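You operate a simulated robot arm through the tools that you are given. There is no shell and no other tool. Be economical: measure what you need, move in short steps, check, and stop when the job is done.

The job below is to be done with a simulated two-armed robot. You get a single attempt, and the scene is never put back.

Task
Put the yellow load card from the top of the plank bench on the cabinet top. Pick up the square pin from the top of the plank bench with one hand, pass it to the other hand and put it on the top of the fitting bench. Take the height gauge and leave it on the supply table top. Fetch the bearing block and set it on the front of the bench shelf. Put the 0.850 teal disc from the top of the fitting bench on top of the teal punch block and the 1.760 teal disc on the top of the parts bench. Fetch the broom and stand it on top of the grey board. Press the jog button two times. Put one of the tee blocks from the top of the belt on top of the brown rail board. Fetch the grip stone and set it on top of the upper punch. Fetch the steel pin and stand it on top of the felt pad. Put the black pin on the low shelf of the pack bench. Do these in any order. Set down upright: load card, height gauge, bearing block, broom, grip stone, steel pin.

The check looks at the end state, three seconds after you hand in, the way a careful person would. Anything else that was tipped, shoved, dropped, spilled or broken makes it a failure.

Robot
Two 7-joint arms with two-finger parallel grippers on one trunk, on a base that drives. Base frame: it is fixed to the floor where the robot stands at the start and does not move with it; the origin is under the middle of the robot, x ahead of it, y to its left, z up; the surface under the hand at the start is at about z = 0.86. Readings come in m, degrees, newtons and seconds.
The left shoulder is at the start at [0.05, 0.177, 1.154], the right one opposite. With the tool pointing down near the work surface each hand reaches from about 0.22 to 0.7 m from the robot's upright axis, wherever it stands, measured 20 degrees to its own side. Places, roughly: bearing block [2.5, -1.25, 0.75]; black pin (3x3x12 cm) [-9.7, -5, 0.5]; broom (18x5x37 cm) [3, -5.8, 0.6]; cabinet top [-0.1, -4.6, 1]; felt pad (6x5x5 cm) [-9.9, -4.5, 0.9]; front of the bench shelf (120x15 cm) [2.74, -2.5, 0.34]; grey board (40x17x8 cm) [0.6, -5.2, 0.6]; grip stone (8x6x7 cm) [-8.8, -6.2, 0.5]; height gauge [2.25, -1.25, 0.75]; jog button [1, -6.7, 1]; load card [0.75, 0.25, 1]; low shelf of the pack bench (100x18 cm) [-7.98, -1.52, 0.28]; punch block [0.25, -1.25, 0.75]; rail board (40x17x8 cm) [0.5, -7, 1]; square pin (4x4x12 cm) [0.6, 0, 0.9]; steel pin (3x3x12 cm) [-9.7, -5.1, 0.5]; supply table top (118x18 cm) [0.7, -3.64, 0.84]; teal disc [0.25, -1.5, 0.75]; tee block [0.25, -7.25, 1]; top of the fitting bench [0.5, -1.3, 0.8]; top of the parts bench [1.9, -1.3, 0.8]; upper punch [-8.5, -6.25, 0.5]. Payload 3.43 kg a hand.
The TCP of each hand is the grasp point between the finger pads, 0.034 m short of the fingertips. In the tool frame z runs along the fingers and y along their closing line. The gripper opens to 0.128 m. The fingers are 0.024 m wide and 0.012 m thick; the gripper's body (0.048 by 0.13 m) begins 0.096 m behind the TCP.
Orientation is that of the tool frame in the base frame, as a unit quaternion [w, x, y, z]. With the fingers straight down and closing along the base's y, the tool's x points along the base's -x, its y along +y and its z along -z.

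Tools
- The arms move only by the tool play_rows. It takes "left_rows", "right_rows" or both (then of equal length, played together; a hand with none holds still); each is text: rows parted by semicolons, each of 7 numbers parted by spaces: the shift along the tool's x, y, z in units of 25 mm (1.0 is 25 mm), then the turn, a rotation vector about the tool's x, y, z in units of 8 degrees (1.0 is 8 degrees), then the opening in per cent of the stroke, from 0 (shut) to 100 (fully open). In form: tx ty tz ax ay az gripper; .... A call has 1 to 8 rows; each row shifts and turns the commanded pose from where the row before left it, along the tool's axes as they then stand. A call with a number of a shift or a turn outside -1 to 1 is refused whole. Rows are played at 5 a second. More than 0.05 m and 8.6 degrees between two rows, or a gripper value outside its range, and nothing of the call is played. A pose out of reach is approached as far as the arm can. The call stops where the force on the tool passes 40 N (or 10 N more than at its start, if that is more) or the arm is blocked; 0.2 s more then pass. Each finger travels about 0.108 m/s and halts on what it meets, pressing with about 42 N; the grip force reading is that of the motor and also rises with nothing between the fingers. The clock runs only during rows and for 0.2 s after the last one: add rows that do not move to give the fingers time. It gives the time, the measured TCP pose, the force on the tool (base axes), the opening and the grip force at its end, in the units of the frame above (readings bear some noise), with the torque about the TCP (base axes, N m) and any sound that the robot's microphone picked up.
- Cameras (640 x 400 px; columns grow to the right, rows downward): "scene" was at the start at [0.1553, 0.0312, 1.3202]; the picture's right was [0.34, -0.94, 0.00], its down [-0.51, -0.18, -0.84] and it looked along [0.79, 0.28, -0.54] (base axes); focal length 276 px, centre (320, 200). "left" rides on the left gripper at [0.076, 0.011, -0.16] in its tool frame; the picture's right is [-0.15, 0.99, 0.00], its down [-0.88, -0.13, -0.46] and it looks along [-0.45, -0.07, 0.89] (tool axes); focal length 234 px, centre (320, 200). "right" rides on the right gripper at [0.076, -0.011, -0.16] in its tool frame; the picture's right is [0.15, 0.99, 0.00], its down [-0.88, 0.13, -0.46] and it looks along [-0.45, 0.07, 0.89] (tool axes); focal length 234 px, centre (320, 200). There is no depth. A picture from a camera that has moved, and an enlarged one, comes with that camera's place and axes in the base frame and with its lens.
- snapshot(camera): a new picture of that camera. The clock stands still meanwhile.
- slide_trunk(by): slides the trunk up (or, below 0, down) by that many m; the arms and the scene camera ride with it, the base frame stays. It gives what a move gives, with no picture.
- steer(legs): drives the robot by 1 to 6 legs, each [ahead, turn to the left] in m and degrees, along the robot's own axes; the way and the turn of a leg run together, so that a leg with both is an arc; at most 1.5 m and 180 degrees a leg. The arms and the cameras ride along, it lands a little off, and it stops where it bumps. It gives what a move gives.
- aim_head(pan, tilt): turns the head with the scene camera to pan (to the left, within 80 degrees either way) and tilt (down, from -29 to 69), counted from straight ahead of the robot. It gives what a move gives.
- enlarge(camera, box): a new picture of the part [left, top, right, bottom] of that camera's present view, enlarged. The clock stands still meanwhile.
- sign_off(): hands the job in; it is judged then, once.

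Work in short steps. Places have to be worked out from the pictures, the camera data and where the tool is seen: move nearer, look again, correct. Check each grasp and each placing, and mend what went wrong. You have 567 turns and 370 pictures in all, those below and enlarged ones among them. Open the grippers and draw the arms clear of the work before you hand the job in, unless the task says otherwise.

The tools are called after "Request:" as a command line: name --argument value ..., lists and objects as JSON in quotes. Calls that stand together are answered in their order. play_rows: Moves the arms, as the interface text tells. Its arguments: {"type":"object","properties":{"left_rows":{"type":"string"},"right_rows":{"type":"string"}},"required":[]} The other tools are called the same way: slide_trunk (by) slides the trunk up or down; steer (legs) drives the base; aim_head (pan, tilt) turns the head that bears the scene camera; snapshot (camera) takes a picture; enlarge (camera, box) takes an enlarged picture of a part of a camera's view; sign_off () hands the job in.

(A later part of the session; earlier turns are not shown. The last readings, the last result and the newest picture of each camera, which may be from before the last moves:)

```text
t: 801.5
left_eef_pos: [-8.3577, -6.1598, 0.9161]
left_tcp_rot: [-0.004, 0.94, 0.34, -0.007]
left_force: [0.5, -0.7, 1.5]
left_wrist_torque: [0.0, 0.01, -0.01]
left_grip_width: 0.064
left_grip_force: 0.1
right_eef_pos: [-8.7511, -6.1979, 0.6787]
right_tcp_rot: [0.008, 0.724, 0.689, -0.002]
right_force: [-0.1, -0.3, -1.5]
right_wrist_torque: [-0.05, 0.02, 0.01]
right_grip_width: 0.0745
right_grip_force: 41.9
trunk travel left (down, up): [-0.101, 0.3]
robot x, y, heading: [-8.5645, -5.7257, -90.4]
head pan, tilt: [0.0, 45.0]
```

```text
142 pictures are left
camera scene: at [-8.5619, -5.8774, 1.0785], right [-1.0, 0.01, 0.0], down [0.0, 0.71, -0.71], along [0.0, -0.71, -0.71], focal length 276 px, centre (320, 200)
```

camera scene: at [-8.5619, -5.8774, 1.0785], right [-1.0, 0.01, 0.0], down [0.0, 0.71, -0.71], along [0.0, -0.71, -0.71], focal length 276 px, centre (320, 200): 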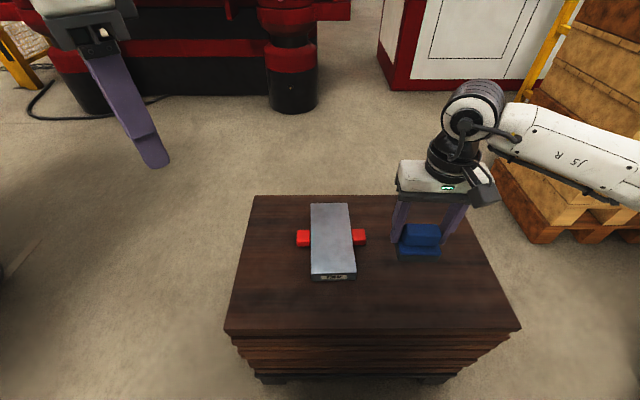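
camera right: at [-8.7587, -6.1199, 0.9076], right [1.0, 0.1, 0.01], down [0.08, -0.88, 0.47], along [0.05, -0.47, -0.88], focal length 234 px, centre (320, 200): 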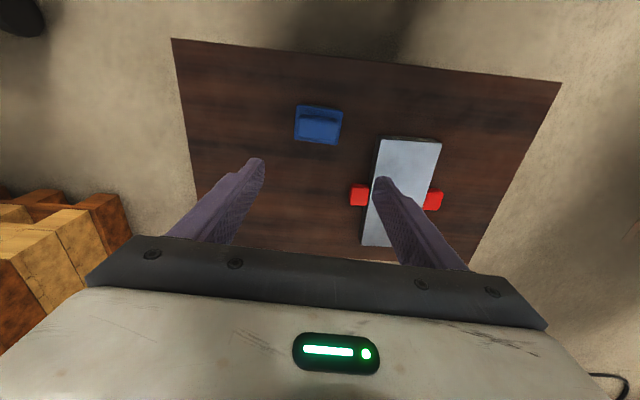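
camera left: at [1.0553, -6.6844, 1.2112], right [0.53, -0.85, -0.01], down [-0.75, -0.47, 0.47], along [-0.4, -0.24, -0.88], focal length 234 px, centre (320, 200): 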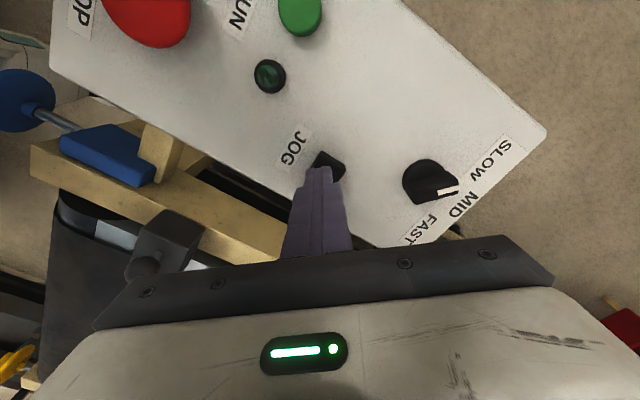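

Request:
play_rows --right_rows "-0.475 0.922 0 0 0 0 0;-0.475 0.922 0 0 0 0 0;-0.475 0.922 0 0 0 0 0;-0.475 0.922 0 0 0 0 0;-0.475 0.922 0 0 0 0 0;-0.475 0.922 0 0 0 0 0;-0.475 0.922 0 0 0 0 0"

Request:
snapshot --camera "right"

Request:
snapshot --camera "scene"

```text
t: 803.1
left_eef_pos: [-8.3577, -6.1597, 0.9165]
left_tcp_rot: [-0.005, 0.941, 0.339, -0.007]
left_force: [-0.2, 0.5, -0.1]
left_wrist_torque: [-0.04, -0.04, 0.03]
left_grip_width: 0.0641
left_grip_force: 0.0
right_eef_pos: [-8.5907, -6.2906, 0.6808]
right_tcp_rot: [0.008, 0.724, 0.69, -0.002]
right_force: [0.5, -0.1, -2.0]
right_wrist_torque: [-0.01, -0.01, -0.02]
right_grip_width: 0.0748
right_grip_force: 41.8
trunk travel left (down, up): [-0.101, 0.3]
robot x, y, heading: [-8.5612, -5.7296, -90.2]
head pan, tilt: [0.0, 45.0]
```

```text
141 pictures are left
camera right: at [-8.599, -6.2118, 0.8395], right [1.0, 0.1, 0.01], down [0.08, -0.88, 0.47], along [0.05, -0.47, -0.88], focal length 234 px, centre (320, 200)
```

right: 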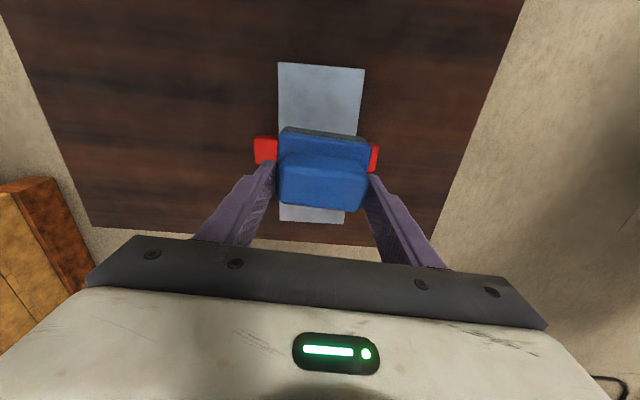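

```text
140 pictures are left
camera scene: at [-8.5618, -5.8775, 1.0785], right [-1.0, 0.01, 0.0], down [0.0, 0.71, -0.71], along [0.0, -0.71, -0.71], focal length 276 px, centre (320, 200)
```

scene: 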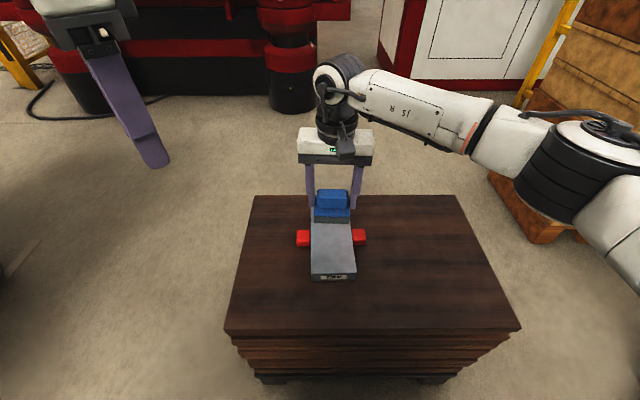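

Well centred over the slab. Lower.

Request:
play_rows --right_rows "0 -0.1 0.9 0 0 0 0;0 0 0.9 0 0 0 0;0 0 0.6 0 0 0 0;0 0 0.2 0 0 0 0;0 0 0.15 0 0 0 0"

```text
t: 804.3
left_eef_pos: [-8.3593, -6.1593, 0.9154]
left_tcp_rot: [-0.005, 0.94, 0.34, -0.007]
left_force: [-0.3, 0.6, 0.5]
left_wrist_torque: [-0.03, 0.01, 0.02]
left_grip_width: 0.064
left_grip_force: 0.1
right_eef_pos: [-8.595, -6.2905, 0.6118]
right_tcp_rot: [0.008, 0.725, 0.689, -0.002]
right_force: [0.5, -1.2, -1.9]
right_wrist_torque: [0.03, 0.01, -0.02]
right_grip_width: 0.0748
right_grip_force: 42.1
trunk travel left (down, up): [-0.101, 0.3]
robot x, y, heading: [-8.5617, -5.7256, -90.3]
head pan, tilt: [0.0, 45.0]
```

Request:
play_rows --right_rows "0 0 0.2 0 0 0 0;0 0 0.2 0 0 0 0;0 0 0.2 0 0 0 0;0 0 0.2 0 0 0 0"

Request:
enlarge --camera "scene" --box '[250, 160, 410, 300]'

```text
t: 805.3
left_eef_pos: [-8.3577, -6.1594, 0.9156]
left_tcp_rot: [-0.005, 0.941, 0.339, -0.007]
left_force: [-0.2, -0.2, 0.3]
left_wrist_torque: [-0.02, 0.01, 0.0]
left_grip_width: 0.064
left_grip_force: 0.0
right_eef_pos: [-8.5936, -6.2914, 0.5927]
right_tcp_rot: [0.007, 0.725, 0.689, -0.002]
right_force: [1.0, -0.8, -2.3]
right_wrist_torque: [-0.07, 0.0, 0.04]
right_grip_width: 0.0746
right_grip_force: 42.2
trunk travel left (down, up): [-0.101, 0.3]
robot x, y, heading: [-8.5633, -5.7247, -90.6]
head pan, tilt: [0.0, 45.0]
```

```text
2.86 times, centred on (330, 230) of scene
camera zoom: at [-8.5619, -5.8775, 1.0785], right [-1.0, 0.01, 0.0], down [0.0, 0.71, -0.71], along [0.0, -0.71, -0.71], focal length 788 px, centre (291, 114)
```

zoom: 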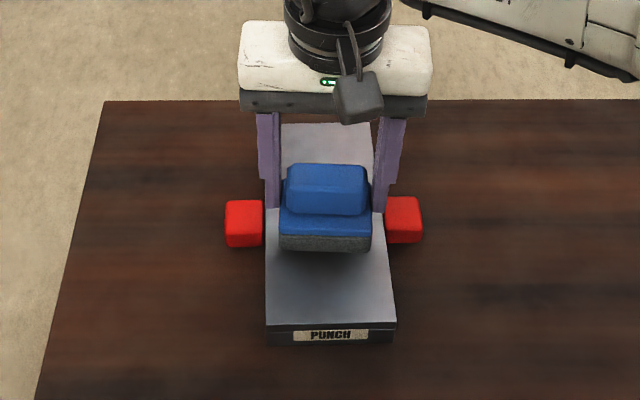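

Request:
play_rows --right_rows "0 0 0.2 0 0 0 0;0 0 0.2 0 0 0 0;0 0 0.15 0 0 0 0;0 0 0.15 0 0 0 0"

Request:
enlarge --camera "scene" --box '[250, 160, 410, 300]'

```text
t: 806.3
left_eef_pos: [-8.3577, -6.1593, 0.9153]
left_tcp_rot: [-0.005, 0.94, 0.34, -0.007]
left_force: [0.4, 0.2, 0.9]
left_wrist_torque: [0.01, 0.01, 0.01]
left_grip_width: 0.0638
left_grip_force: 0.2
right_eef_pos: [-8.5947, -6.2924, 0.5764]
right_tcp_rot: [0.008, 0.725, 0.689, -0.003]
right_force: [0.2, 0.3, 1.7]
right_wrist_torque: [0.06, 0.1, -0.04]
right_grip_width: 0.0748
right_grip_force: 41.6
trunk travel left (down, up): [-0.101, 0.3]
robot x, y, heading: [-8.5657, -5.7291, -90.6]
head pan, tilt: [0.0, 45.0]
```

```text
2.86 times, centred on (330, 230) of scene
camera zoom: at [-8.5619, -5.8773, 1.0786], right [-1.0, 0.01, 0.0], down [0.0, 0.71, -0.71], along [0.0, -0.71, -0.71], focal length 788 px, centre (291, 114)
```

zoom: 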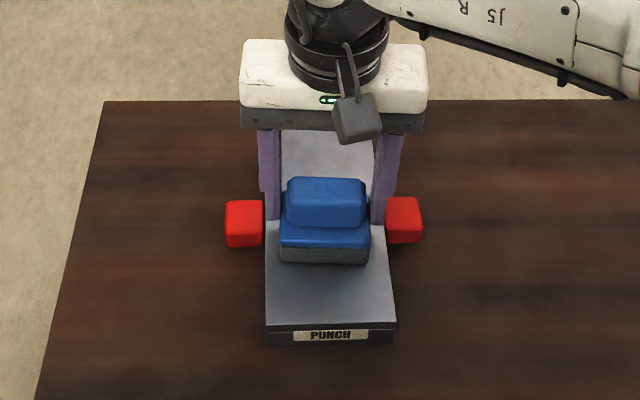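

Contact. Open and lift.

Request:
play_rows --right_rows "0 0 0 0 0 0 65;0 0 0 0 0 0 75;0 0 -0.5 0 0 0 75;0 0 -1 0 0 0 75;0 0 -1 0 0 0 75;0 0 -1 0 0 0 75;0 0 -1 0 0 0 75;0 0 -1 0 0 0 75"

Request:
enlarge --camera "scene" --box '[250, 160, 410, 300]'

```text
t: 808.1
left_eef_pos: [-8.3573, -6.1596, 0.9147]
left_tcp_rot: [-0.005, 0.941, 0.339, -0.007]
left_force: [-0.8, 0.0, 0.7]
left_wrist_torque: [0.01, -0.02, 0.05]
left_grip_width: 0.064
left_grip_force: 0.0
right_eef_pos: [-8.5969, -6.2886, 0.7124]
right_tcp_rot: [0.009, 0.725, 0.689, -0.002]
right_force: [0.9, 0.1, 0.5]
right_wrist_torque: [0.0, -0.02, -0.02]
right_grip_width: 0.0961
right_grip_force: 0.0
trunk travel left (down, up): [-0.101, 0.3]
robot x, y, heading: [-8.5624, -5.7262, -90.4]
head pan, tilt: [0.0, 45.0]
```

```text
2.86 times, centred on (330, 230) of scene
camera zoom: at [-8.5619, -5.8773, 1.0785], right [-1.0, 0.01, 0.0], down [0.0, 0.71, -0.71], along [0.0, -0.71, -0.71], focal length 788 px, centre (291, 114)
```

zoom: 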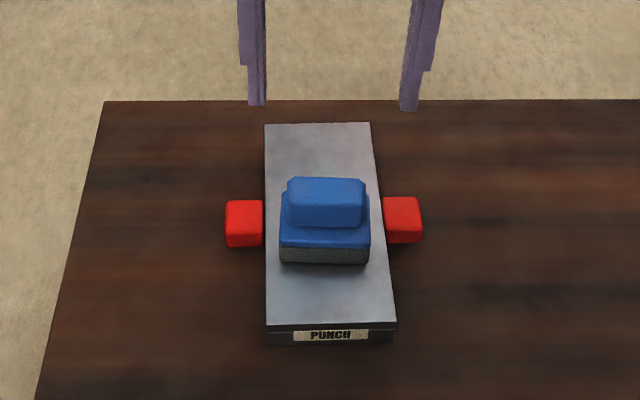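

Grip stone is on the punch. Now back up to the bench with the pins and look into its shelf.

Request:
play_rows --right_rows "1 0 -1 0 0 0 60;1 0 -1 0 0 0 60;1 0 -1 0 0 0 60;1 0 -1 0 0 0 60;1 -0.6 -1 0 0 0 60;1 -0.6 -1 0 0 0 60;1 -0.6 -1 0 0 0 60;0 -0.6 0 0 0 0 60"

Request:
steer --legs '[[-0.8, 0], [0, -90]]'

Request:
aim_head --pan 0 --tilt 28

Request:
snapshot --camera "scene"

```text
t: 809.9
left_eef_pos: [-8.3577, -6.1589, 0.9165]
left_tcp_rot: [-0.005, 0.941, 0.34, -0.008]
left_force: [0.2, 1.1, 0.8]
left_wrist_torque: [0.01, 0.04, 0.01]
left_grip_width: 0.0641
left_grip_force: 0.1
right_eef_pos: [-8.6482, -6.1082, 0.8836]
right_tcp_rot: [0.007, 0.725, 0.689, -0.002]
right_force: [-0.5, 0.9, -0.2]
right_wrist_torque: [0.01, 0.03, 0.01]
right_grip_width: 0.0767
right_grip_force: 0.1
trunk travel left (down, up): [-0.101, 0.3]
robot x, y, heading: [-8.5613, -5.725, -90.5]
head pan, tilt: [0.0, 45.0]
```

```text
t: 818.0
left_eef_pos: [-8.9923, -5.1277, 0.9152]
left_tcp_rot: [-0.009, 0.904, -0.428, -0.001]
left_force: [-0.6, 0.5, 0.0]
left_wrist_torque: [0.0, -0.01, 0.01]
left_grip_width: 0.0641
left_grip_force: 0.1
right_eef_pos: [-8.9403, -4.8378, 0.8845]
right_tcp_rot: [0.005, 1.0, -0.03, -0.007]
right_force: [-0.8, 0.6, -0.2]
right_wrist_torque: [0.01, 0.02, -0.02]
right_grip_width: 0.0763
right_grip_force: 0.0
trunk travel left (down, up): [-0.101, 0.3]
robot x, y, heading: [-8.5581, -4.9249, 179.3]
head pan, tilt: [0.0, 45.0]
```

```text
t: 818.8
left_eef_pos: [-8.9925, -5.128, 0.9157]
left_tcp_rot: [-0.009, 0.904, -0.428, -0.001]
left_force: [0.0, -0.7, 0.3]
left_wrist_torque: [0.03, 0.01, 0.02]
left_grip_width: 0.064
left_grip_force: 0.0
right_eef_pos: [-8.9401, -4.8375, 0.8866]
right_tcp_rot: [0.005, 1.0, -0.028, -0.007]
right_force: [-0.1, 0.4, 0.7]
right_wrist_torque: [-0.01, 0.0, -0.03]
right_grip_width: 0.0767
right_grip_force: 0.0
trunk travel left (down, up): [-0.101, 0.3]
robot x, y, heading: [-8.5574, -4.9243, 179.1]
head pan, tilt: [0.0, 28.0]
```

```text
136 pictures are left
camera scene: at [-8.7186, -4.923, 1.1043], right [0.01, 1.0, 0.0], down [0.47, -0.01, -0.88], along [-0.88, 0.01, -0.47], focal length 276 px, centre (320, 200)
```

scene: 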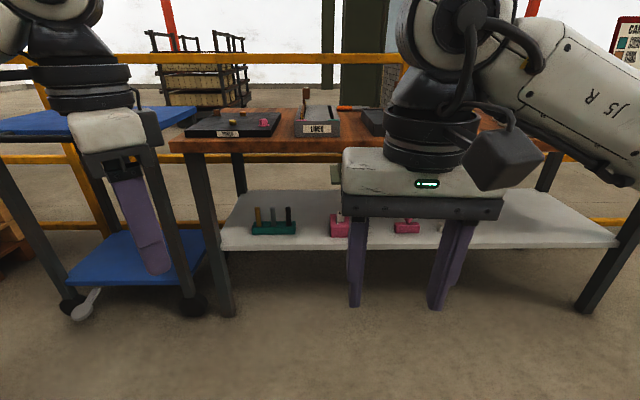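

Request:
enlarge --camera "scene" --box '[180, 80, 360, 260]'

```text
2.22 times, centred on (270, 170) of scene
camera zoom: at [-8.7186, -4.923, 1.1043], right [0.01, 1.0, 0.0], down [0.47, -0.01, -0.88], along [-0.88, 0.01, -0.47], focal length 613 px, centre (431, 267)
```

zoom: 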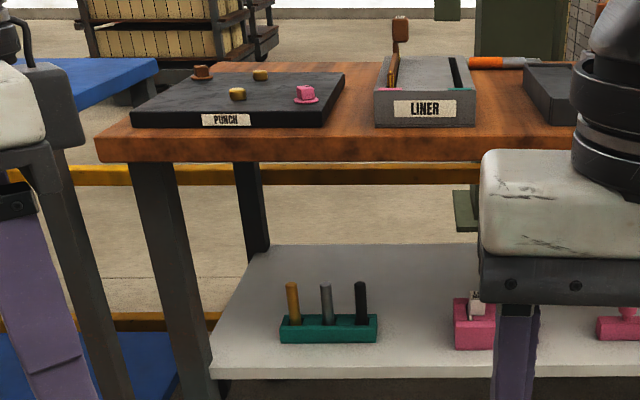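

The pins stand in a teal rack (brass, steel, black) just inside the shelf front; steel at ≈(−9.68, −5.108), tops z≈0.553. I'll use the left hand tilted 30° below horizontal: yaw to natural, then pitch.

Request:
play_rows --left_rows "0 0 0 0 0 -1 45;0 0 0 0 0 -1 45;0 0 0 0 0 -1 45;0 0 0 0 0 -1 45;0 0 0 0 0 -1 45;0 0 0 0 0 -1 45;0 0 0 0 -1 0 45;0 0 0 0 -1 0 45"

Request:
play_rows --left_rows "0 0 0 0 -1 0 45;0 0 0 0 -1 0 45;0 0 0 0 -1 0 45;0 0 0 0 -1 0 45;0 0 0 0 -1 0 45;0 0 0 0 -0.5 0 45"

```text
t: 820.6
left_eef_pos: [-8.9919, -5.1282, 0.9165]
left_tcp_rot: [-0.012, 0.99, -0.022, -0.138]
left_force: [0.5, 0.1, 0.4]
left_wrist_torque: [0.0, -0.01, 0.03]
left_grip_width: 0.0576
left_grip_force: 0.0
right_eef_pos: [-8.9407, -4.8374, 0.8865]
right_tcp_rot: [0.004, 1.0, -0.029, -0.008]
right_force: [0.5, 0.3, -0.1]
right_wrist_torque: [-0.01, 0.01, -0.03]
right_grip_width: 0.0768
right_grip_force: 0.0
trunk travel left (down, up): [-0.101, 0.3]
robot x, y, heading: [-8.5581, -4.9242, 179.3]
head pan, tilt: [0.0, 28.0]
```

```text
t: 822.0
left_eef_pos: [-9.0092, -5.1261, 0.9263]
left_tcp_rot: [-0.019, 0.867, -0.016, -0.498]
left_force: [-0.2, 0.3, 0.0]
left_wrist_torque: [0.01, -0.01, 0.02]
left_grip_width: 0.0575
left_grip_force: 0.0
left hand out of reach, approached as far as the arm can: row 5, 6
right_eef_pos: [-8.9404, -4.8383, 0.8844]
right_tcp_rot: [0.003, 1.0, -0.029, -0.006]
right_force: [-0.1, -0.3, -0.1]
right_wrist_torque: [0.03, 0.01, 0.01]
right_grip_width: 0.0765
right_grip_force: 0.2
trunk travel left (down, up): [-0.101, 0.3]
robot x, y, heading: [-8.5583, -4.9272, 179.3]
head pan, tilt: [0.0, 28.0]
```

Request:
play_rows --right_rows "0 0 -1 0 0 0 60;0 0 -1 0 0 0 60;1 0 -1 0 0 0 60;1 0 -1 0 0 0 60;1 0 -1 0 0 0 60;1 0 0 0 0 0 60"

Request:
steer --legs '[[0.46, 0]]'

Request:
aim_head --pan 10 --tilt 40

Request:
snapshot --camera "scene"

Request:
snapshot --camera "left"

```text
t: 823.4
left_eef_pos: [-9.0093, -5.1254, 0.9265]
left_tcp_rot: [-0.02, 0.868, -0.017, -0.496]
left_force: [0.2, -0.7, 0.0]
left_wrist_torque: [0.01, -0.01, 0.03]
left_grip_width: 0.0577
left_grip_force: 0.0
right_eef_pos: [-8.8373, -4.8431, 1.0091]
right_tcp_rot: [0.004, 1.0, -0.029, -0.007]
right_force: [-0.7, 0.5, 0.2]
right_wrist_torque: [-0.01, 0.01, 0.02]
right_grip_width: 0.077
right_grip_force: 0.0
trunk travel left (down, up): [-0.101, 0.3]
robot x, y, heading: [-8.5567, -4.926, 179.0]
head pan, tilt: [0.0, 28.0]
```

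```text
t: 826.2
left_eef_pos: [-9.4714, -5.1194, 0.9259]
left_tcp_rot: [-0.02, 0.868, -0.016, -0.497]
left_force: [-0.6, 1.6, -0.4]
left_wrist_torque: [0.02, -0.03, -0.01]
left_grip_width: 0.0575
left_grip_force: 0.0
right_eef_pos: [-9.301, -4.8374, 1.0082]
right_tcp_rot: [0.004, 1.0, -0.028, -0.007]
right_force: [-0.1, -0.2, -0.1]
right_wrist_torque: [-0.01, -0.02, 0.01]
right_grip_width: 0.0767
right_grip_force: 0.0
trunk travel left (down, up): [-0.101, 0.3]
robot x, y, heading: [-9.0231, -4.9194, 179.0]
head pan, tilt: [0.0, 28.0]
```

```text
t: 826.9
left_eef_pos: [-9.4722, -5.1191, 0.9266]
left_tcp_rot: [-0.02, 0.868, -0.017, -0.496]
left_force: [-0.4, -0.4, -0.2]
left_wrist_torque: [0.01, 0.01, -0.03]
left_grip_width: 0.0575
left_grip_force: 0.1
right_eef_pos: [-9.3004, -4.8373, 1.0084]
right_tcp_rot: [0.004, 1.0, -0.029, -0.007]
right_force: [0.3, -0.1, 0.3]
right_wrist_torque: [0.0, 0.02, 0.04]
right_grip_width: 0.0767
right_grip_force: 0.0
trunk travel left (down, up): [-0.101, 0.3]
robot x, y, heading: [-9.02, -4.9215, 179.3]
head pan, tilt: [10.0, 40.0]
```

```text
134 pictures are left
camera scene: at [-9.1737, -4.9318, 1.0858], right [-0.16, 0.99, 0.0], down [0.63, 0.1, -0.77], along [-0.76, -0.12, -0.64], focal length 276 px, centre (320, 200)
```

scene: 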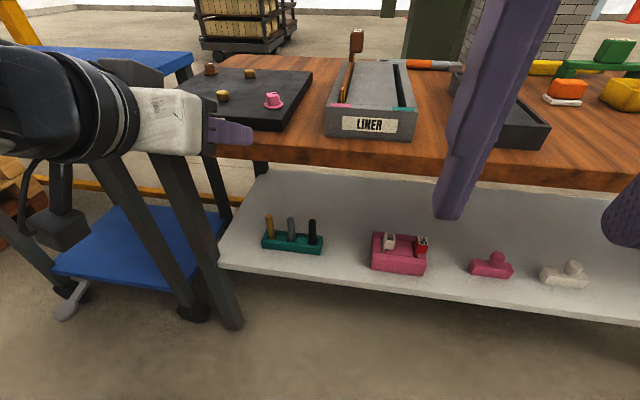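

```text
133 pictures are left
camera left: at [-9.2965, -5.1371, 0.9406], right [-0.12, -0.99, 0.11], down [-0.05, 0.12, 0.99], along [-0.99, 0.12, -0.06], focal length 234 px, centre (320, 200)
```

left: 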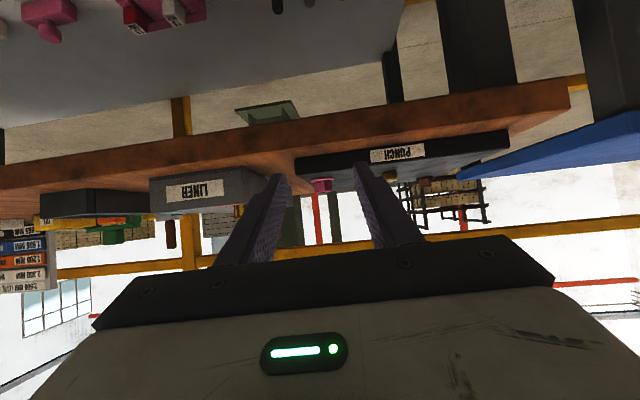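

Request:
play_rows --left_rows "0.864 0.017 0.504 0 0 0 45;0.864 0.017 0.504 0 0 0 45;0.864 0.017 0.504 0 0 0 45;0.864 0.017 0.504 0 0 0 45;0.864 0.017 0.504 0 0 0 45;0.864 0.017 0.504 0 0 0 45;0.864 0.017 0.504 0 0 0 45;0.864 0.017 0.504 0 0 0 45"

Request:
play_rows --left_rows "0.864 0.017 0.504 0 0 0 45;0.864 0.017 0.504 0 0 0 45;0.864 0.017 0.504 0 0 0 45;0.864 0.017 0.504 0 0 0 45;0.864 0.017 0.504 0 0 0 45"

Request:
snapshot --camera "left"

Request:
enlarge --camera "scene" --box '[200, 130, 440, 310]'

```text
t: 828.7
left_eef_pos: [-9.501, -5.1149, 0.7376]
left_tcp_rot: [-0.019, 0.866, -0.016, -0.499]
left_force: [-0.3, 0.1, 0.4]
left_wrist_torque: [0.01, -0.02, -0.03]
left_grip_width: 0.0578
left_grip_force: 0.1
left hand out of reach, approached as far as the arm can: row 1, 2, 3, 4
right_eef_pos: [-9.3003, -4.8373, 1.0098]
right_tcp_rot: [0.004, 1.0, -0.028, -0.007]
right_force: [0.1, 0.0, 0.1]
right_wrist_torque: [-0.04, 0.02, -0.01]
right_grip_width: 0.0771
right_grip_force: 0.1
trunk travel left (down, up): [-0.101, 0.3]
robot x, y, heading: [-9.0194, -4.9203, 179.2]
head pan, tilt: [10.0, 40.0]
```

```text
t: 829.9
left_eef_pos: [-9.5002, -5.1141, 0.6111]
left_tcp_rot: [-0.018, 0.867, -0.015, -0.497]
left_force: [-0.1, 0.0, 0.4]
left_wrist_torque: [-0.02, -0.03, 0.03]
left_grip_width: 0.0575
left_grip_force: 0.2
right_eef_pos: [-9.301, -4.8354, 1.0098]
right_tcp_rot: [0.004, 1.0, -0.029, -0.007]
right_force: [-0.1, 0.1, -0.3]
right_wrist_torque: [-0.01, -0.04, 0.01]
right_grip_width: 0.0767
right_grip_force: 0.0
trunk travel left (down, up): [-0.101, 0.3]
robot x, y, heading: [-9.0216, -4.9206, 179.3]
head pan, tilt: [10.0, 40.0]
```

```text
132 pictures are left
camera left: at [-9.3255, -5.1316, 0.6256], right [-0.12, -0.99, 0.11], down [-0.05, 0.12, 0.99], along [-0.99, 0.11, -0.06], focal length 234 px, centre (320, 200)
```

left: 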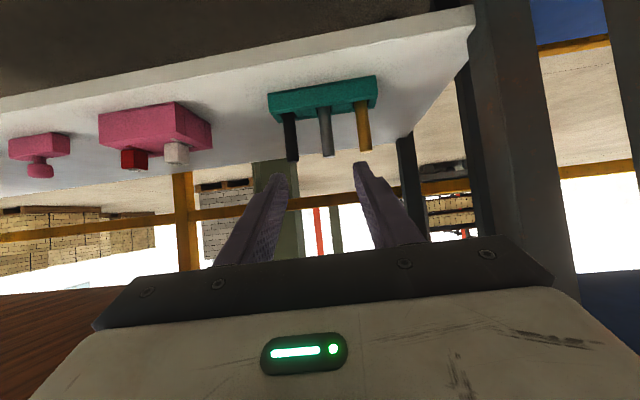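

```text
2.22 times, centred on (320, 220) of scene
camera zoom: at [-9.1737, -4.9319, 1.0858], right [-0.16, 0.99, 0.0], down [0.63, 0.1, -0.77], along [-0.76, -0.12, -0.64], focal length 613 px, centre (320, 156)
```

zoom: 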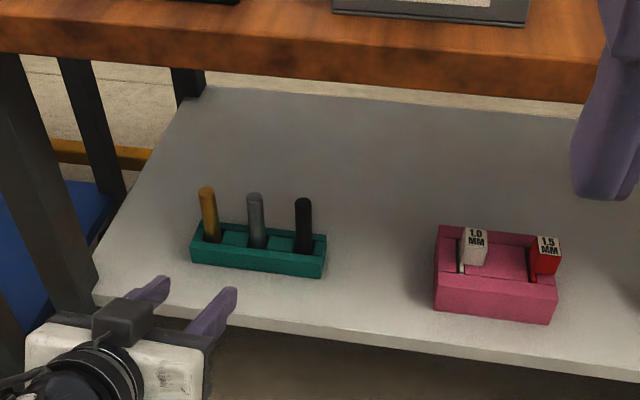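

Steel pin top triangulated at (−9.747, −5.110, 0.520). Advance toward it.

Request:
play_rows --left_rows "-0.08 0.035 1 0 0 0 45;-0.08 0.035 1 0 0 0 45;-0.08 0.035 1 0 0 0 45;-0.08 0.035 1 0 0 0 45;-0.08 0.035 1 0 0 0 45;-0.08 0.035 1 0 0 0 45;-0.08 0.035 1 0 0 0 45"

Request:
snapshot --camera "left"

Request:
enlarge --camera "scene" --box '[200, 130, 440, 310]'

```text
t: 831.5
left_eef_pos: [-9.659, -5.1119, 0.5357]
left_tcp_rot: [-0.019, 0.868, -0.016, -0.497]
left_force: [0.0, -0.9, 0.6]
left_wrist_torque: [0.02, 0.01, 0.01]
left_grip_width: 0.0575
left_grip_force: 0.0
right_eef_pos: [-9.2999, -4.8361, 1.0096]
right_tcp_rot: [0.004, 1.0, -0.028, -0.007]
right_force: [-0.7, -0.3, -0.1]
right_wrist_torque: [-0.04, 0.0, -0.01]
right_grip_width: 0.0766
right_grip_force: 0.0
trunk travel left (down, up): [-0.101, 0.3]
robot x, y, heading: [-9.0196, -4.9211, 179.4]
head pan, tilt: [10.0, 40.0]
```

```text
130 pictures are left
camera left: at [-9.4845, -5.1298, 0.5499], right [-0.12, -0.99, 0.11], down [-0.05, 0.12, 0.99], along [-0.99, 0.12, -0.06], focal length 234 px, centre (320, 200)
```

left: 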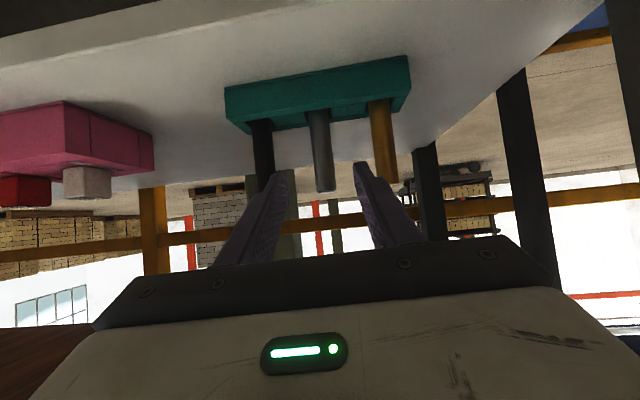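

```text
2.22 times, centred on (320, 220) of scene
camera zoom: at [-9.1737, -4.9319, 1.0858], right [-0.16, 0.99, 0.0], down [0.63, 0.1, -0.77], along [-0.76, -0.12, -0.64], focal length 613 px, centre (320, 156)
```

zoom: 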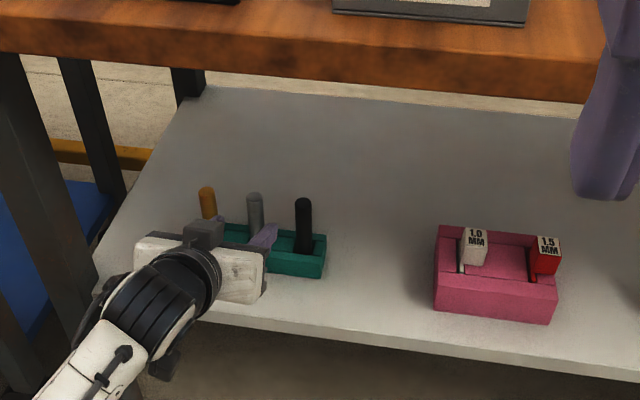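

Request:
play_rows --left_rows "-0.06 0.03 0.923 0 0 0 45;-0.06 0.03 0.923 0 0 0 45;-0.06 0.03 0.923 0 0 0 45;-0.06 0.03 0.923 0 0 0 45"

Request:
snapshot --camera "left"

Request:
enlarge --camera "scene" --box '[250, 180, 350, 260]'

```text
t: 832.5
left_eef_pos: [-9.7409, -5.1094, 0.4933]
left_tcp_rot: [-0.019, 0.868, -0.016, -0.496]
left_force: [0.3, 0.1, 0.2]
left_wrist_torque: [-0.03, -0.01, -0.02]
left_grip_width: 0.0573
left_grip_force: 0.0
right_eef_pos: [-9.3004, -4.8378, 1.009]
right_tcp_rot: [0.004, 1.0, -0.029, -0.008]
right_force: [0.9, -0.1, 0.3]
right_wrist_torque: [-0.03, 0.02, 0.01]
right_grip_width: 0.0767
right_grip_force: 0.0
trunk travel left (down, up): [-0.101, 0.3]
robot x, y, heading: [-9.0187, -4.9196, 179.1]
head pan, tilt: [10.0, 40.0]
```

```text
128 pictures are left
camera left: at [-9.5667, -5.1276, 0.5077], right [-0.12, -0.99, 0.11], down [-0.05, 0.12, 0.99], along [-0.99, 0.12, -0.06], focal length 234 px, centre (320, 200)
```

left: 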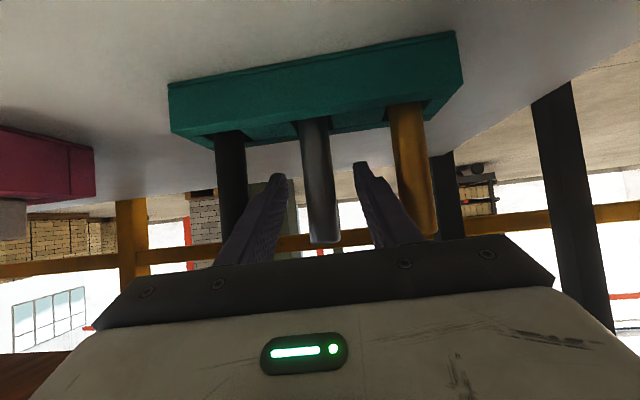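

```text
5.00 times, centred on (300, 220) of scene
camera zoom: at [-9.1736, -4.9319, 1.0858], right [-0.16, 0.99, 0.0], down [0.63, 0.1, -0.77], along [-0.76, -0.12, -0.64], focal length 1380 px, centre (420, 100)
```

zoom: 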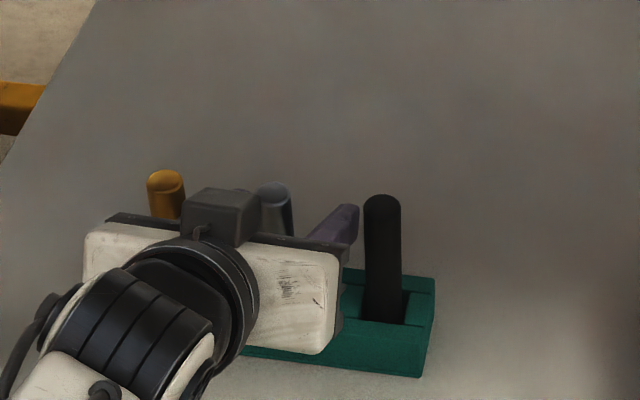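

The pin is between the fingers at TCP depth. Close, then lift it out of the rack.

Request:
play_rows --left_rows "0 0 0 0 0 0 20;0 0 0 0 0 0 0;0 0 0 0 0 0 0;0 0 0 0 0 0 0"

Request:
play_rows --left_rows "-0.43 0 -0.25 0 0 0 0;-0.43 0 -0.25 0 0 0 0;-0.43 0 -0.25 0 0 0 0;-0.43 0 -0.25 0 0 0 0;-0.43 0 -0.25 0 0 0 0;-0.43 0 -0.25 0 0 0 0;-0.43 0 -0.25 0 0 0 0"

Request:
snapshot --camera "left"

```text
t: 833.5
left_eef_pos: [-9.7418, -5.11, 0.4934]
left_tcp_rot: [-0.02, 0.868, -0.016, -0.496]
left_force: [0.0, -1.0, 1.2]
left_wrist_torque: [-0.14, -0.02, 0.03]
left_grip_width: 0.0211
left_grip_force: 41.7
right_eef_pos: [-9.3007, -4.8359, 1.009]
right_tcp_rot: [0.004, 1.0, -0.029, -0.008]
right_force: [-0.6, 0.1, 0.7]
right_wrist_torque: [-0.02, -0.02, 0.03]
right_grip_width: 0.0767
right_grip_force: 0.0
trunk travel left (down, up): [-0.101, 0.3]
robot x, y, heading: [-9.0204, -4.9182, 179.4]
head pan, tilt: [10.0, 40.0]
```

```text
t: 835.1
left_eef_pos: [-9.7432, -5.1121, 0.5802]
left_tcp_rot: [-0.02, 0.868, -0.017, -0.497]
left_force: [0.1, -0.5, -2.8]
left_wrist_torque: [0.01, 0.02, 0.01]
left_grip_width: 0.0212
left_grip_force: 41.9
right_eef_pos: [-9.3001, -4.8365, 1.0088]
right_tcp_rot: [0.004, 1.0, -0.028, -0.007]
right_force: [-1.7, 0.4, 0.0]
right_wrist_torque: [-0.01, -0.03, -0.01]
right_grip_width: 0.0768
right_grip_force: 0.2
trunk travel left (down, up): [-0.101, 0.3]
robot x, y, heading: [-9.0216, -4.9214, 179.4]
head pan, tilt: [10.0, 40.0]
```

```text
126 pictures are left
camera left: at [-9.5677, -5.1295, 0.5941], right [-0.12, -0.99, 0.11], down [-0.05, 0.12, 0.99], along [-0.99, 0.11, -0.06], focal length 234 px, centre (320, 200)
```

left: 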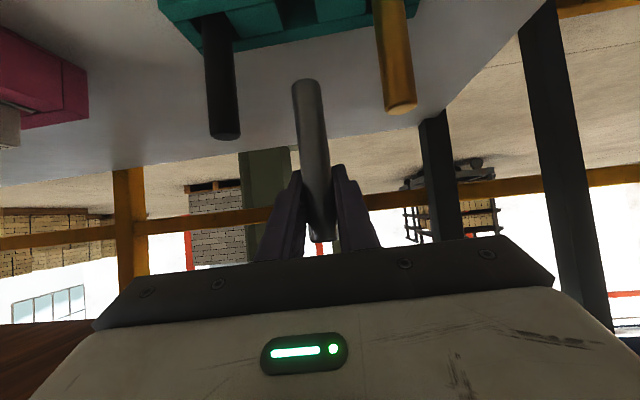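

Steel pin is out. Withdraw it from under the bench, then raise.

Request:
play_rows --left_rows "0.504 0 -0.863 0 0 0 0;0.504 0 -0.863 0 0 0 0;0.504 0 -0.863 0 0 0 0;0.504 0 -0.863 0 0 0 0;0.504 0 -0.863 0 0 0 0;0.504 0 -0.863 0 0 0 0;0.504 0 -0.863 0 0 0 0;0.504 0 -0.863 0 0 0 0"

Request:
play_rows --left_rows "0.504 0 -0.863 0 0 0 0;0.504 0 -0.863 0 0 0 0;-0.864 0 -0.504 0 0 0 0;-0.864 0 -0.504 0 0 0 0;-0.864 0 -0.504 0 0 0 0;-0.864 0 -0.504 0 0 0 0;-0.864 0 -0.504 0 0 0 0;-0.864 0 -0.504 0 0 0 0"

Request:
slide_trunk --by 0.25

Request:
aim_head --pan -30 --tilt 35

Request:
snapshot --camera "scene"

```text
t: 836.9
left_eef_pos: [-9.5415, -5.1217, 0.5789]
left_tcp_rot: [-0.02, 0.868, -0.017, -0.496]
left_force: [0.0, -0.6, -2.5]
left_wrist_torque: [0.02, 0.02, -0.02]
left_grip_width: 0.0213
left_grip_force: 41.7
right_eef_pos: [-9.3018, -4.8369, 1.0092]
right_tcp_rot: [0.004, 1.0, -0.029, -0.008]
right_force: [0.5, 1.4, 1.0]
right_wrist_torque: [0.0, 0.02, -0.01]
right_grip_width: 0.077
right_grip_force: 0.1
trunk travel left (down, up): [-0.101, 0.3]
robot x, y, heading: [-9.0203, -4.9193, 179.1]
head pan, tilt: [10.0, 40.0]
```

```text
t: 838.7
left_eef_pos: [-9.4931, -5.1259, 0.7301]
left_tcp_rot: [-0.02, 0.867, -0.017, -0.497]
left_force: [-0.2, 0.5, -2.6]
left_wrist_torque: [0.03, 0.08, -0.02]
left_grip_width: 0.0212
left_grip_force: 41.9
right_eef_pos: [-9.3018, -4.8357, 1.0102]
right_tcp_rot: [0.004, 1.0, -0.029, -0.007]
right_force: [-1.1, -0.4, 0.1]
right_wrist_torque: [0.02, 0.01, 0.01]
right_grip_width: 0.0766
right_grip_force: 0.1
trunk travel left (down, up): [-0.101, 0.3]
robot x, y, heading: [-9.0234, -4.9206, 179.2]
head pan, tilt: [10.0, 40.0]
```

```text
t: 841.3
left_eef_pos: [-9.4936, -5.1248, 0.9804]
left_tcp_rot: [-0.02, 0.867, -0.016, -0.497]
left_force: [0.4, 0.6, -1.8]
left_wrist_torque: [-0.05, 0.05, 0.0]
left_grip_width: 0.0209
left_grip_force: 42.5
right_eef_pos: [-9.3021, -4.8362, 1.2586]
right_tcp_rot: [0.004, 1.0, -0.029, -0.008]
right_force: [0.2, 0.5, 0.6]
right_wrist_torque: [-0.01, -0.02, 0.02]
right_grip_width: 0.0769
right_grip_force: 0.0
trunk travel left (down, up): [-0.351, 0.05]
robot x, y, heading: [-9.022, -4.9192, 179.4]
head pan, tilt: [10.0, 40.0]
```

```text
t: 842.4
left_eef_pos: [-9.4928, -5.1252, 0.9788]
left_tcp_rot: [-0.021, 0.867, -0.017, -0.497]
left_force: [0.5, -0.1, -2.5]
left_wrist_torque: [0.03, 0.03, 0.03]
left_grip_width: 0.0209
left_grip_force: 42.2
right_eef_pos: [-9.3002, -4.8361, 1.26]
right_tcp_rot: [0.005, 1.0, -0.023, -0.009]
right_force: [19.9, 48.8, 7.1]
right_wrist_torque: [-8.54, 2.81, 3.87]
right_grip_width: 0.0768
right_grip_force: 0.0
trunk travel left (down, up): [-0.351, 0.05]
robot x, y, heading: [-9.0235, -4.9162, 179.4]
head pan, tilt: [-30.0, 35.0]
```

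```text
125 pictures are left
camera scene: at [-9.1737, -4.8934, 1.3415], right [0.28, 0.96, 0.0], down [0.57, -0.17, -0.81], along [-0.77, 0.23, -0.59], focal length 276 px, centre (320, 200)
```

scene: 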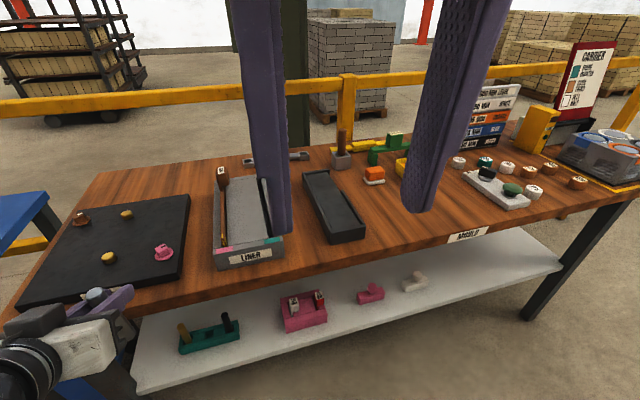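

The head is touching the right hand; move the right hand aside and zoom on the felt pad candidates.

Request:
play_rows --right_rows "0 -1 0.6 0 0 0 60;0 -1 0.6 0 0 0 60;0 -1 0.6 0 0 0 60;0 -1 0.6 0 0 0 60;0 -1 0 0 0 0 60;0 -1 0 0 0 0 60;0 -1 0 0 0 0 60;0 -1 0 0 0 0 60"

Request:
enlarge --camera "scene" --box '[300, 110, 540, 240]'

```text
t: 844.2
left_eef_pos: [-9.4926, -5.1261, 0.9799]
left_tcp_rot: [-0.02, 0.867, -0.017, -0.498]
left_force: [-0.7, -0.1, -2.0]
left_wrist_torque: [0.0, 0.02, 0.03]
left_grip_width: 0.0211
left_grip_force: 41.8
right_eef_pos: [-9.2894, -4.6369, 1.1976]
right_tcp_rot: [0.004, 1.0, -0.028, -0.007]
right_force: [-1.2, 0.4, 0.0]
right_wrist_torque: [-0.01, 0.01, -0.01]
right_grip_width: 0.0769
right_grip_force: 0.0
trunk travel left (down, up): [-0.351, 0.05]
robot x, y, heading: [-9.0193, -4.9227, 179.1]
head pan, tilt: [-30.0, 35.0]
```

```text
2.67 times, centred on (420, 175) of scene
camera zoom: at [-9.1652, -4.8729, 1.3434], right [0.51, 0.86, 0.0], down [0.49, -0.29, -0.82], along [-0.7, 0.42, -0.57], focal length 736 px, centre (53, 267)
```

zoom: 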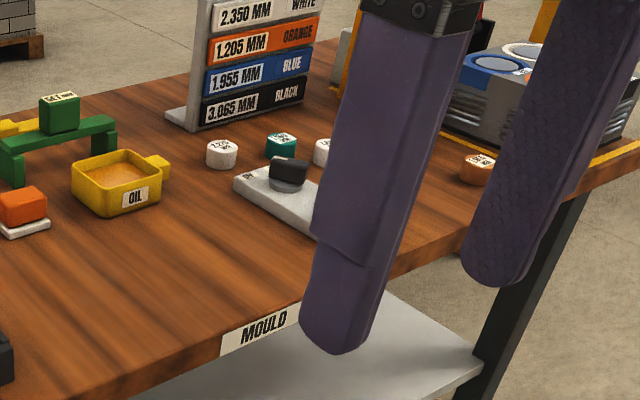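

Request:
aim_head --pan -20 --tilt 38

Request:
enlarge --camera "scene" --box '[280, 90, 500, 230]'

```text
t: 844.9
left_eef_pos: [-9.4928, -5.1264, 0.98]
left_tcp_rot: [-0.02, 0.868, -0.016, -0.496]
left_force: [0.1, -0.7, -2.6]
left_wrist_torque: [0.03, 0.03, 0.01]
left_grip_width: 0.0211
left_grip_force: 41.5
right_eef_pos: [-9.2894, -4.6382, 1.1979]
right_tcp_rot: [0.004, 1.0, -0.029, -0.007]
right_force: [0.3, -0.1, -0.2]
right_wrist_torque: [-0.01, 0.04, 0.01]
right_grip_width: 0.0768
right_grip_force: 0.1
trunk travel left (down, up): [-0.351, 0.05]
robot x, y, heading: [-9.0227, -4.9173, 179.1]
head pan, tilt: [-20.0, 38.0]
```

```text
2.86 times, centred on (390, 160) of scene
camera zoom: at [-9.1706, -4.8876, 1.3388], right [0.35, 0.94, 0.0], down [0.58, -0.22, -0.79], along [-0.74, 0.28, -0.62], focal length 788 px, centre (120, 314)
```

zoom: 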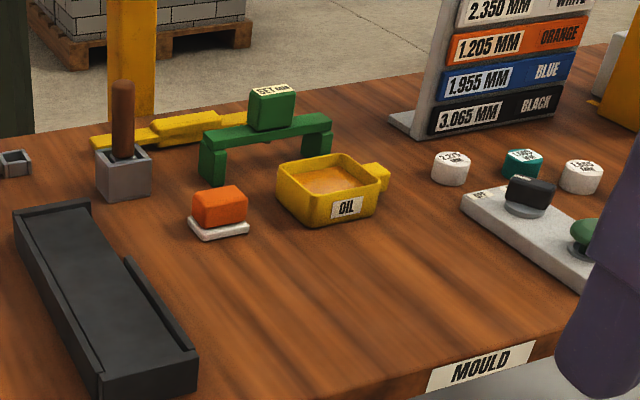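

The felt pad is the orange block with white base at ≈(−9.848, −4.518), top z≈0.91. Raise the pin and reposition the robot in front of it.

Request:
play_rows --left_rows "-0.864 0 -0.504 0 0 0 0;-0.864 0 -0.504 0 0 0 0;-0.864 0 -0.504 0 0 0 0;-0.864 0 -0.504 0 0 0 0;-0.864 0 -0.504 0 0 0 0;-0.864 0 -0.504 0 0 0 0"

Request:
steer --legs '[[-0.3, 0], [0, -90], [0.52, 0], [0, 90], [0.4, 0]]'

Request:
aim_head --pan 0 --tilt 38

Request:
snapshot --camera "scene"

```text
t: 846.3
left_eef_pos: [-9.5023, -5.1272, 1.1294]
left_tcp_rot: [-0.019, 0.868, -0.016, -0.497]
left_force: [0.3, -0.5, -2.5]
left_wrist_torque: [0.03, 0.02, 0.01]
left_grip_width: 0.0209
left_grip_force: 41.5
left hand out of reach, approached as far as the arm can: row 1, 2
right_eef_pos: [-9.2907, -4.6379, 1.1974]
right_tcp_rot: [0.002, 1.0, -0.029, -0.009]
right_force: [0.1, 1.6, 0.7]
right_wrist_torque: [-0.01, -0.05, 0.01]
right_grip_width: 0.0765
right_grip_force: 0.0
trunk travel left (down, up): [-0.351, 0.05]
robot x, y, heading: [-9.0217, -4.9209, 179.2]
head pan, tilt: [-20.0, 38.0]
```

```text
t: 860.7
left_eef_pos: [-9.6018, -4.6164, 1.1293]
left_tcp_rot: [-0.018, 0.868, -0.013, -0.497]
left_force: [-0.9, 0.9, -3.0]
left_wrist_torque: [-0.01, 0.01, -0.02]
left_grip_width: 0.0211
left_grip_force: 41.6
right_eef_pos: [-9.3924, -4.1252, 1.1972]
right_tcp_rot: [0.005, 1.0, -0.023, -0.006]
right_force: [-0.9, -0.6, -0.1]
right_wrist_torque: [0.01, -0.03, 0.01]
right_grip_width: 0.077
right_grip_force: 0.1
trunk travel left (down, up): [-0.351, 0.05]
robot x, y, heading: [-9.123, -4.4038, 179.7]
head pan, tilt: [-20.0, 38.0]
```

```text
t: 861.5
left_eef_pos: [-9.601, -4.6163, 1.129]
left_tcp_rot: [-0.017, 0.868, -0.012, -0.497]
left_force: [-0.7, 0.0, -2.1]
left_wrist_torque: [-0.03, 0.01, 0.0]
left_grip_width: 0.0208
left_grip_force: 41.8
right_eef_pos: [-9.393, -4.1245, 1.1984]
right_tcp_rot: [0.004, 1.0, -0.023, -0.007]
right_force: [-0.1, 0.7, 0.1]
right_wrist_torque: [-0.02, -0.03, 0.05]
right_grip_width: 0.0768
right_grip_force: 0.1
trunk travel left (down, up): [-0.351, 0.05]
robot x, y, heading: [-9.1202, -4.4061, 179.7]
head pan, tilt: [0.0, 38.0]
```

```text
122 pictures are left
camera scene: at [-9.2765, -4.403, 1.3388], right [0.0, 1.0, 0.0], down [0.62, 0.0, -0.79], along [-0.79, 0.0, -0.62], focal length 276 px, centre (320, 200)
```

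scene: 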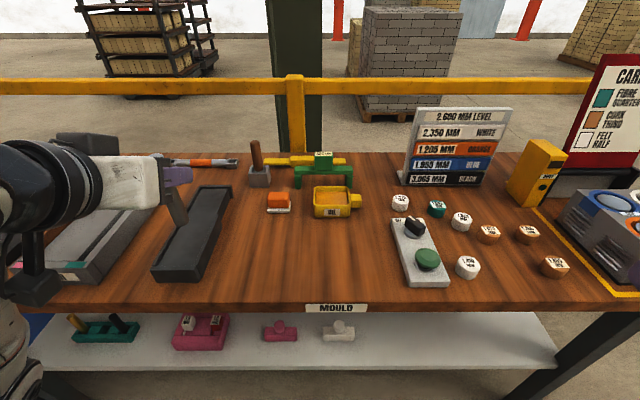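

Request:
enlarge --camera "scene" --box '[220, 130, 380, 240]'

```text
3.64 times, centred on (300, 185) of scene
camera zoom: at [-9.2765, -4.403, 1.3388], right [0.0, 1.0, 0.0], down [0.62, 0.0, -0.79], along [-0.79, 0.0, -0.62], focal length 1003 px, centre (393, 254)
```

zoom: 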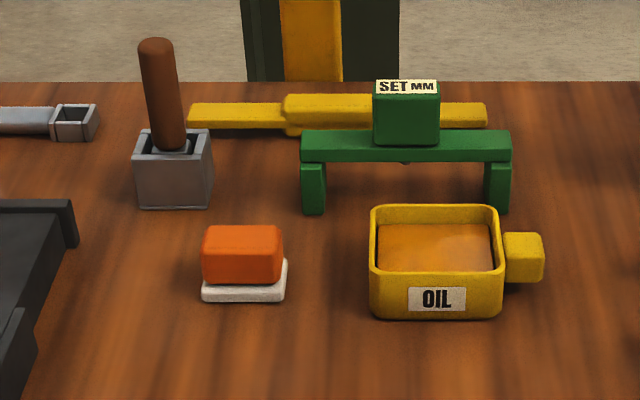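

Felt pad top centre (−9.857, −4.511, 0.90). Drive in 14 cm, then move the pin above it.

Request:
steer --legs '[[0.14, 0]]'

Request:
play_rows --left_rows "-0.45 -0.82 0.8 0 0 0 0;-0.45 -0.82 0.8 0 0 0 0;-0.45 -0.82 0.8 0 0 0 0;-0.45 -0.82 0.8 0 0 0 0;-0.45 -0.82 0.8 0 0 0 0"

Request:
snapshot --camera "scene"

Request:
snapshot --camera "left"

```text
t: 862.8
left_eef_pos: [-9.7406, -4.6148, 1.1279]
left_tcp_rot: [-0.017, 0.868, -0.012, -0.497]
left_force: [-1.0, -0.7, -2.3]
left_wrist_torque: [-0.04, 0.02, 0.01]
left_grip_width: 0.021
left_grip_force: 42.0
right_eef_pos: [-9.533, -4.1228, 1.1974]
right_tcp_rot: [0.004, 1.0, -0.024, -0.007]
right_force: [-0.2, -0.6, 0.2]
right_wrist_torque: [0.01, -0.02, 0.02]
right_grip_width: 0.0769
right_grip_force: 0.1
trunk travel left (down, up): [-0.351, 0.05]
robot x, y, heading: [-9.2606, -4.4021, 179.7]
head pan, tilt: [0.0, 38.0]
```

```text
t: 864.0
left_eef_pos: [-9.851, -4.5093, 1.128]
left_tcp_rot: [-0.016, 0.867, -0.012, -0.497]
left_force: [-0.2, -0.4, -2.4]
left_wrist_torque: [-0.01, 0.01, -0.02]
left_grip_width: 0.021
left_grip_force: 41.9
right_eef_pos: [-9.531, -4.1231, 1.1972]
right_tcp_rot: [0.004, 1.0, -0.024, -0.007]
right_force: [-0.1, -0.2, -0.5]
right_wrist_torque: [0.02, 0.03, 0.03]
right_grip_width: 0.0768
right_grip_force: 0.0
trunk travel left (down, up): [-0.351, 0.05]
robot x, y, heading: [-9.2605, -4.4023, 179.7]
head pan, tilt: [0.0, 38.0]
```

```text
120 pictures are left
camera scene: at [-9.4153, -4.4019, 1.3387], right [0.0, 1.0, 0.0], down [0.62, 0.0, -0.79], along [-0.79, 0.0, -0.62], focal length 276 px, centre (320, 200)
```

scene: 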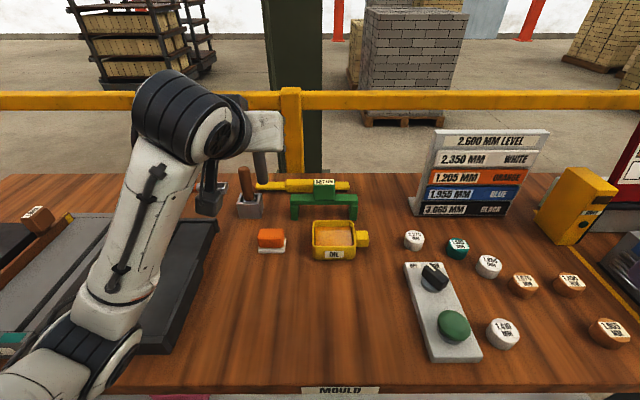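

```text
119 pictures are left
camera left: at [-9.6756, -4.5243, 1.1419], right [-0.11, -0.99, 0.11], down [-0.05, 0.12, 0.99], along [-0.99, 0.11, -0.06], focal length 234 px, centre (320, 200)
```

left: 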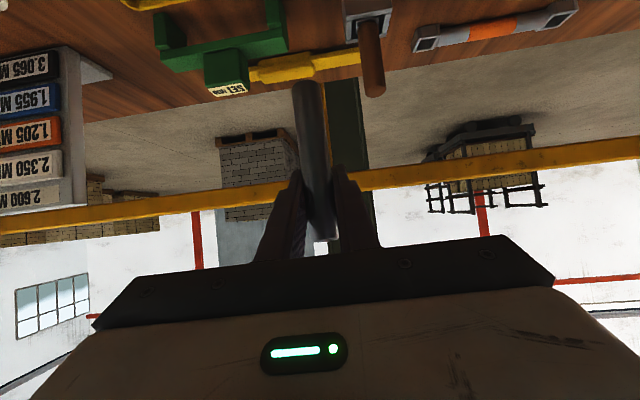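

Request:
play_rows --left_rows "0.2 0 -0.34 0 0 0 0;0.862 0.02 0.507 0 0 0 0;0.862 0.02 0.507 0 0 0 0;0.862 0.02 0.507 0 0 0 0;0.862 0.02 0.507 0 0 0 0"

Request:
enlarge --camera "scene" --box '[200, 120, 360, 270]'

Request:
snapshot --camera "left"

```text
t: 865.2
left_eef_pos: [-9.841, -4.5104, 1.0282]
left_tcp_rot: [-0.017, 0.868, -0.012, -0.497]
left_force: [0.1, 0.7, -2.0]
left_wrist_torque: [0.02, 0.05, 0.01]
left_grip_width: 0.0208
left_grip_force: 41.9
right_eef_pos: [-9.5321, -4.1248, 1.1987]
right_tcp_rot: [0.003, 1.0, -0.025, -0.008]
right_force: [0.6, 0.6, 0.2]
right_wrist_torque: [-0.02, -0.01, 0.02]
right_grip_width: 0.0768
right_grip_force: 0.0
trunk travel left (down, up): [-0.351, 0.05]
robot x, y, heading: [-9.2598, -4.4021, 179.8]
head pan, tilt: [0.0, 38.0]
```

```text
2.67 times, centred on (280, 195) of scene
camera zoom: at [-9.4151, -4.4025, 1.3388], right [0.0, 1.0, 0.0], down [0.62, 0.0, -0.79], along [-0.79, 0.0, -0.62], focal length 736 px, centre (427, 213)
```

zoom: 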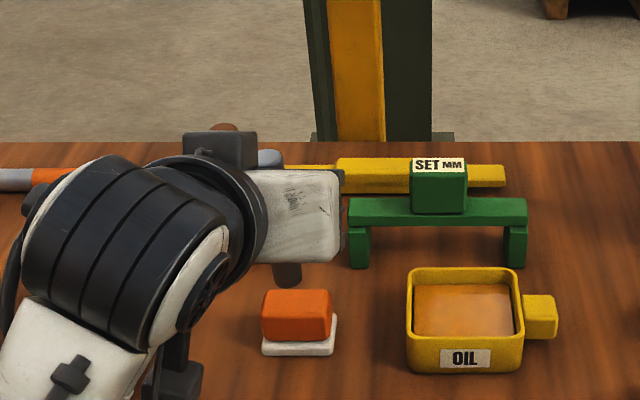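

```text
117 pictures are left
camera left: at [-9.6652, -4.5261, 1.0418], right [-0.11, -0.99, 0.11], down [-0.05, 0.11, 0.99], along [-0.99, 0.11, -0.06], focal length 234 px, centre (320, 200)
```

left: 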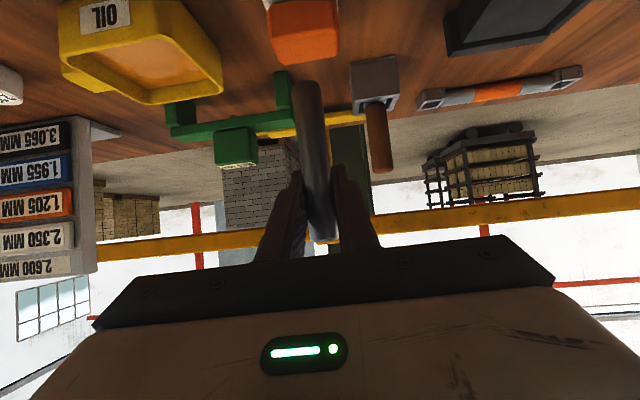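

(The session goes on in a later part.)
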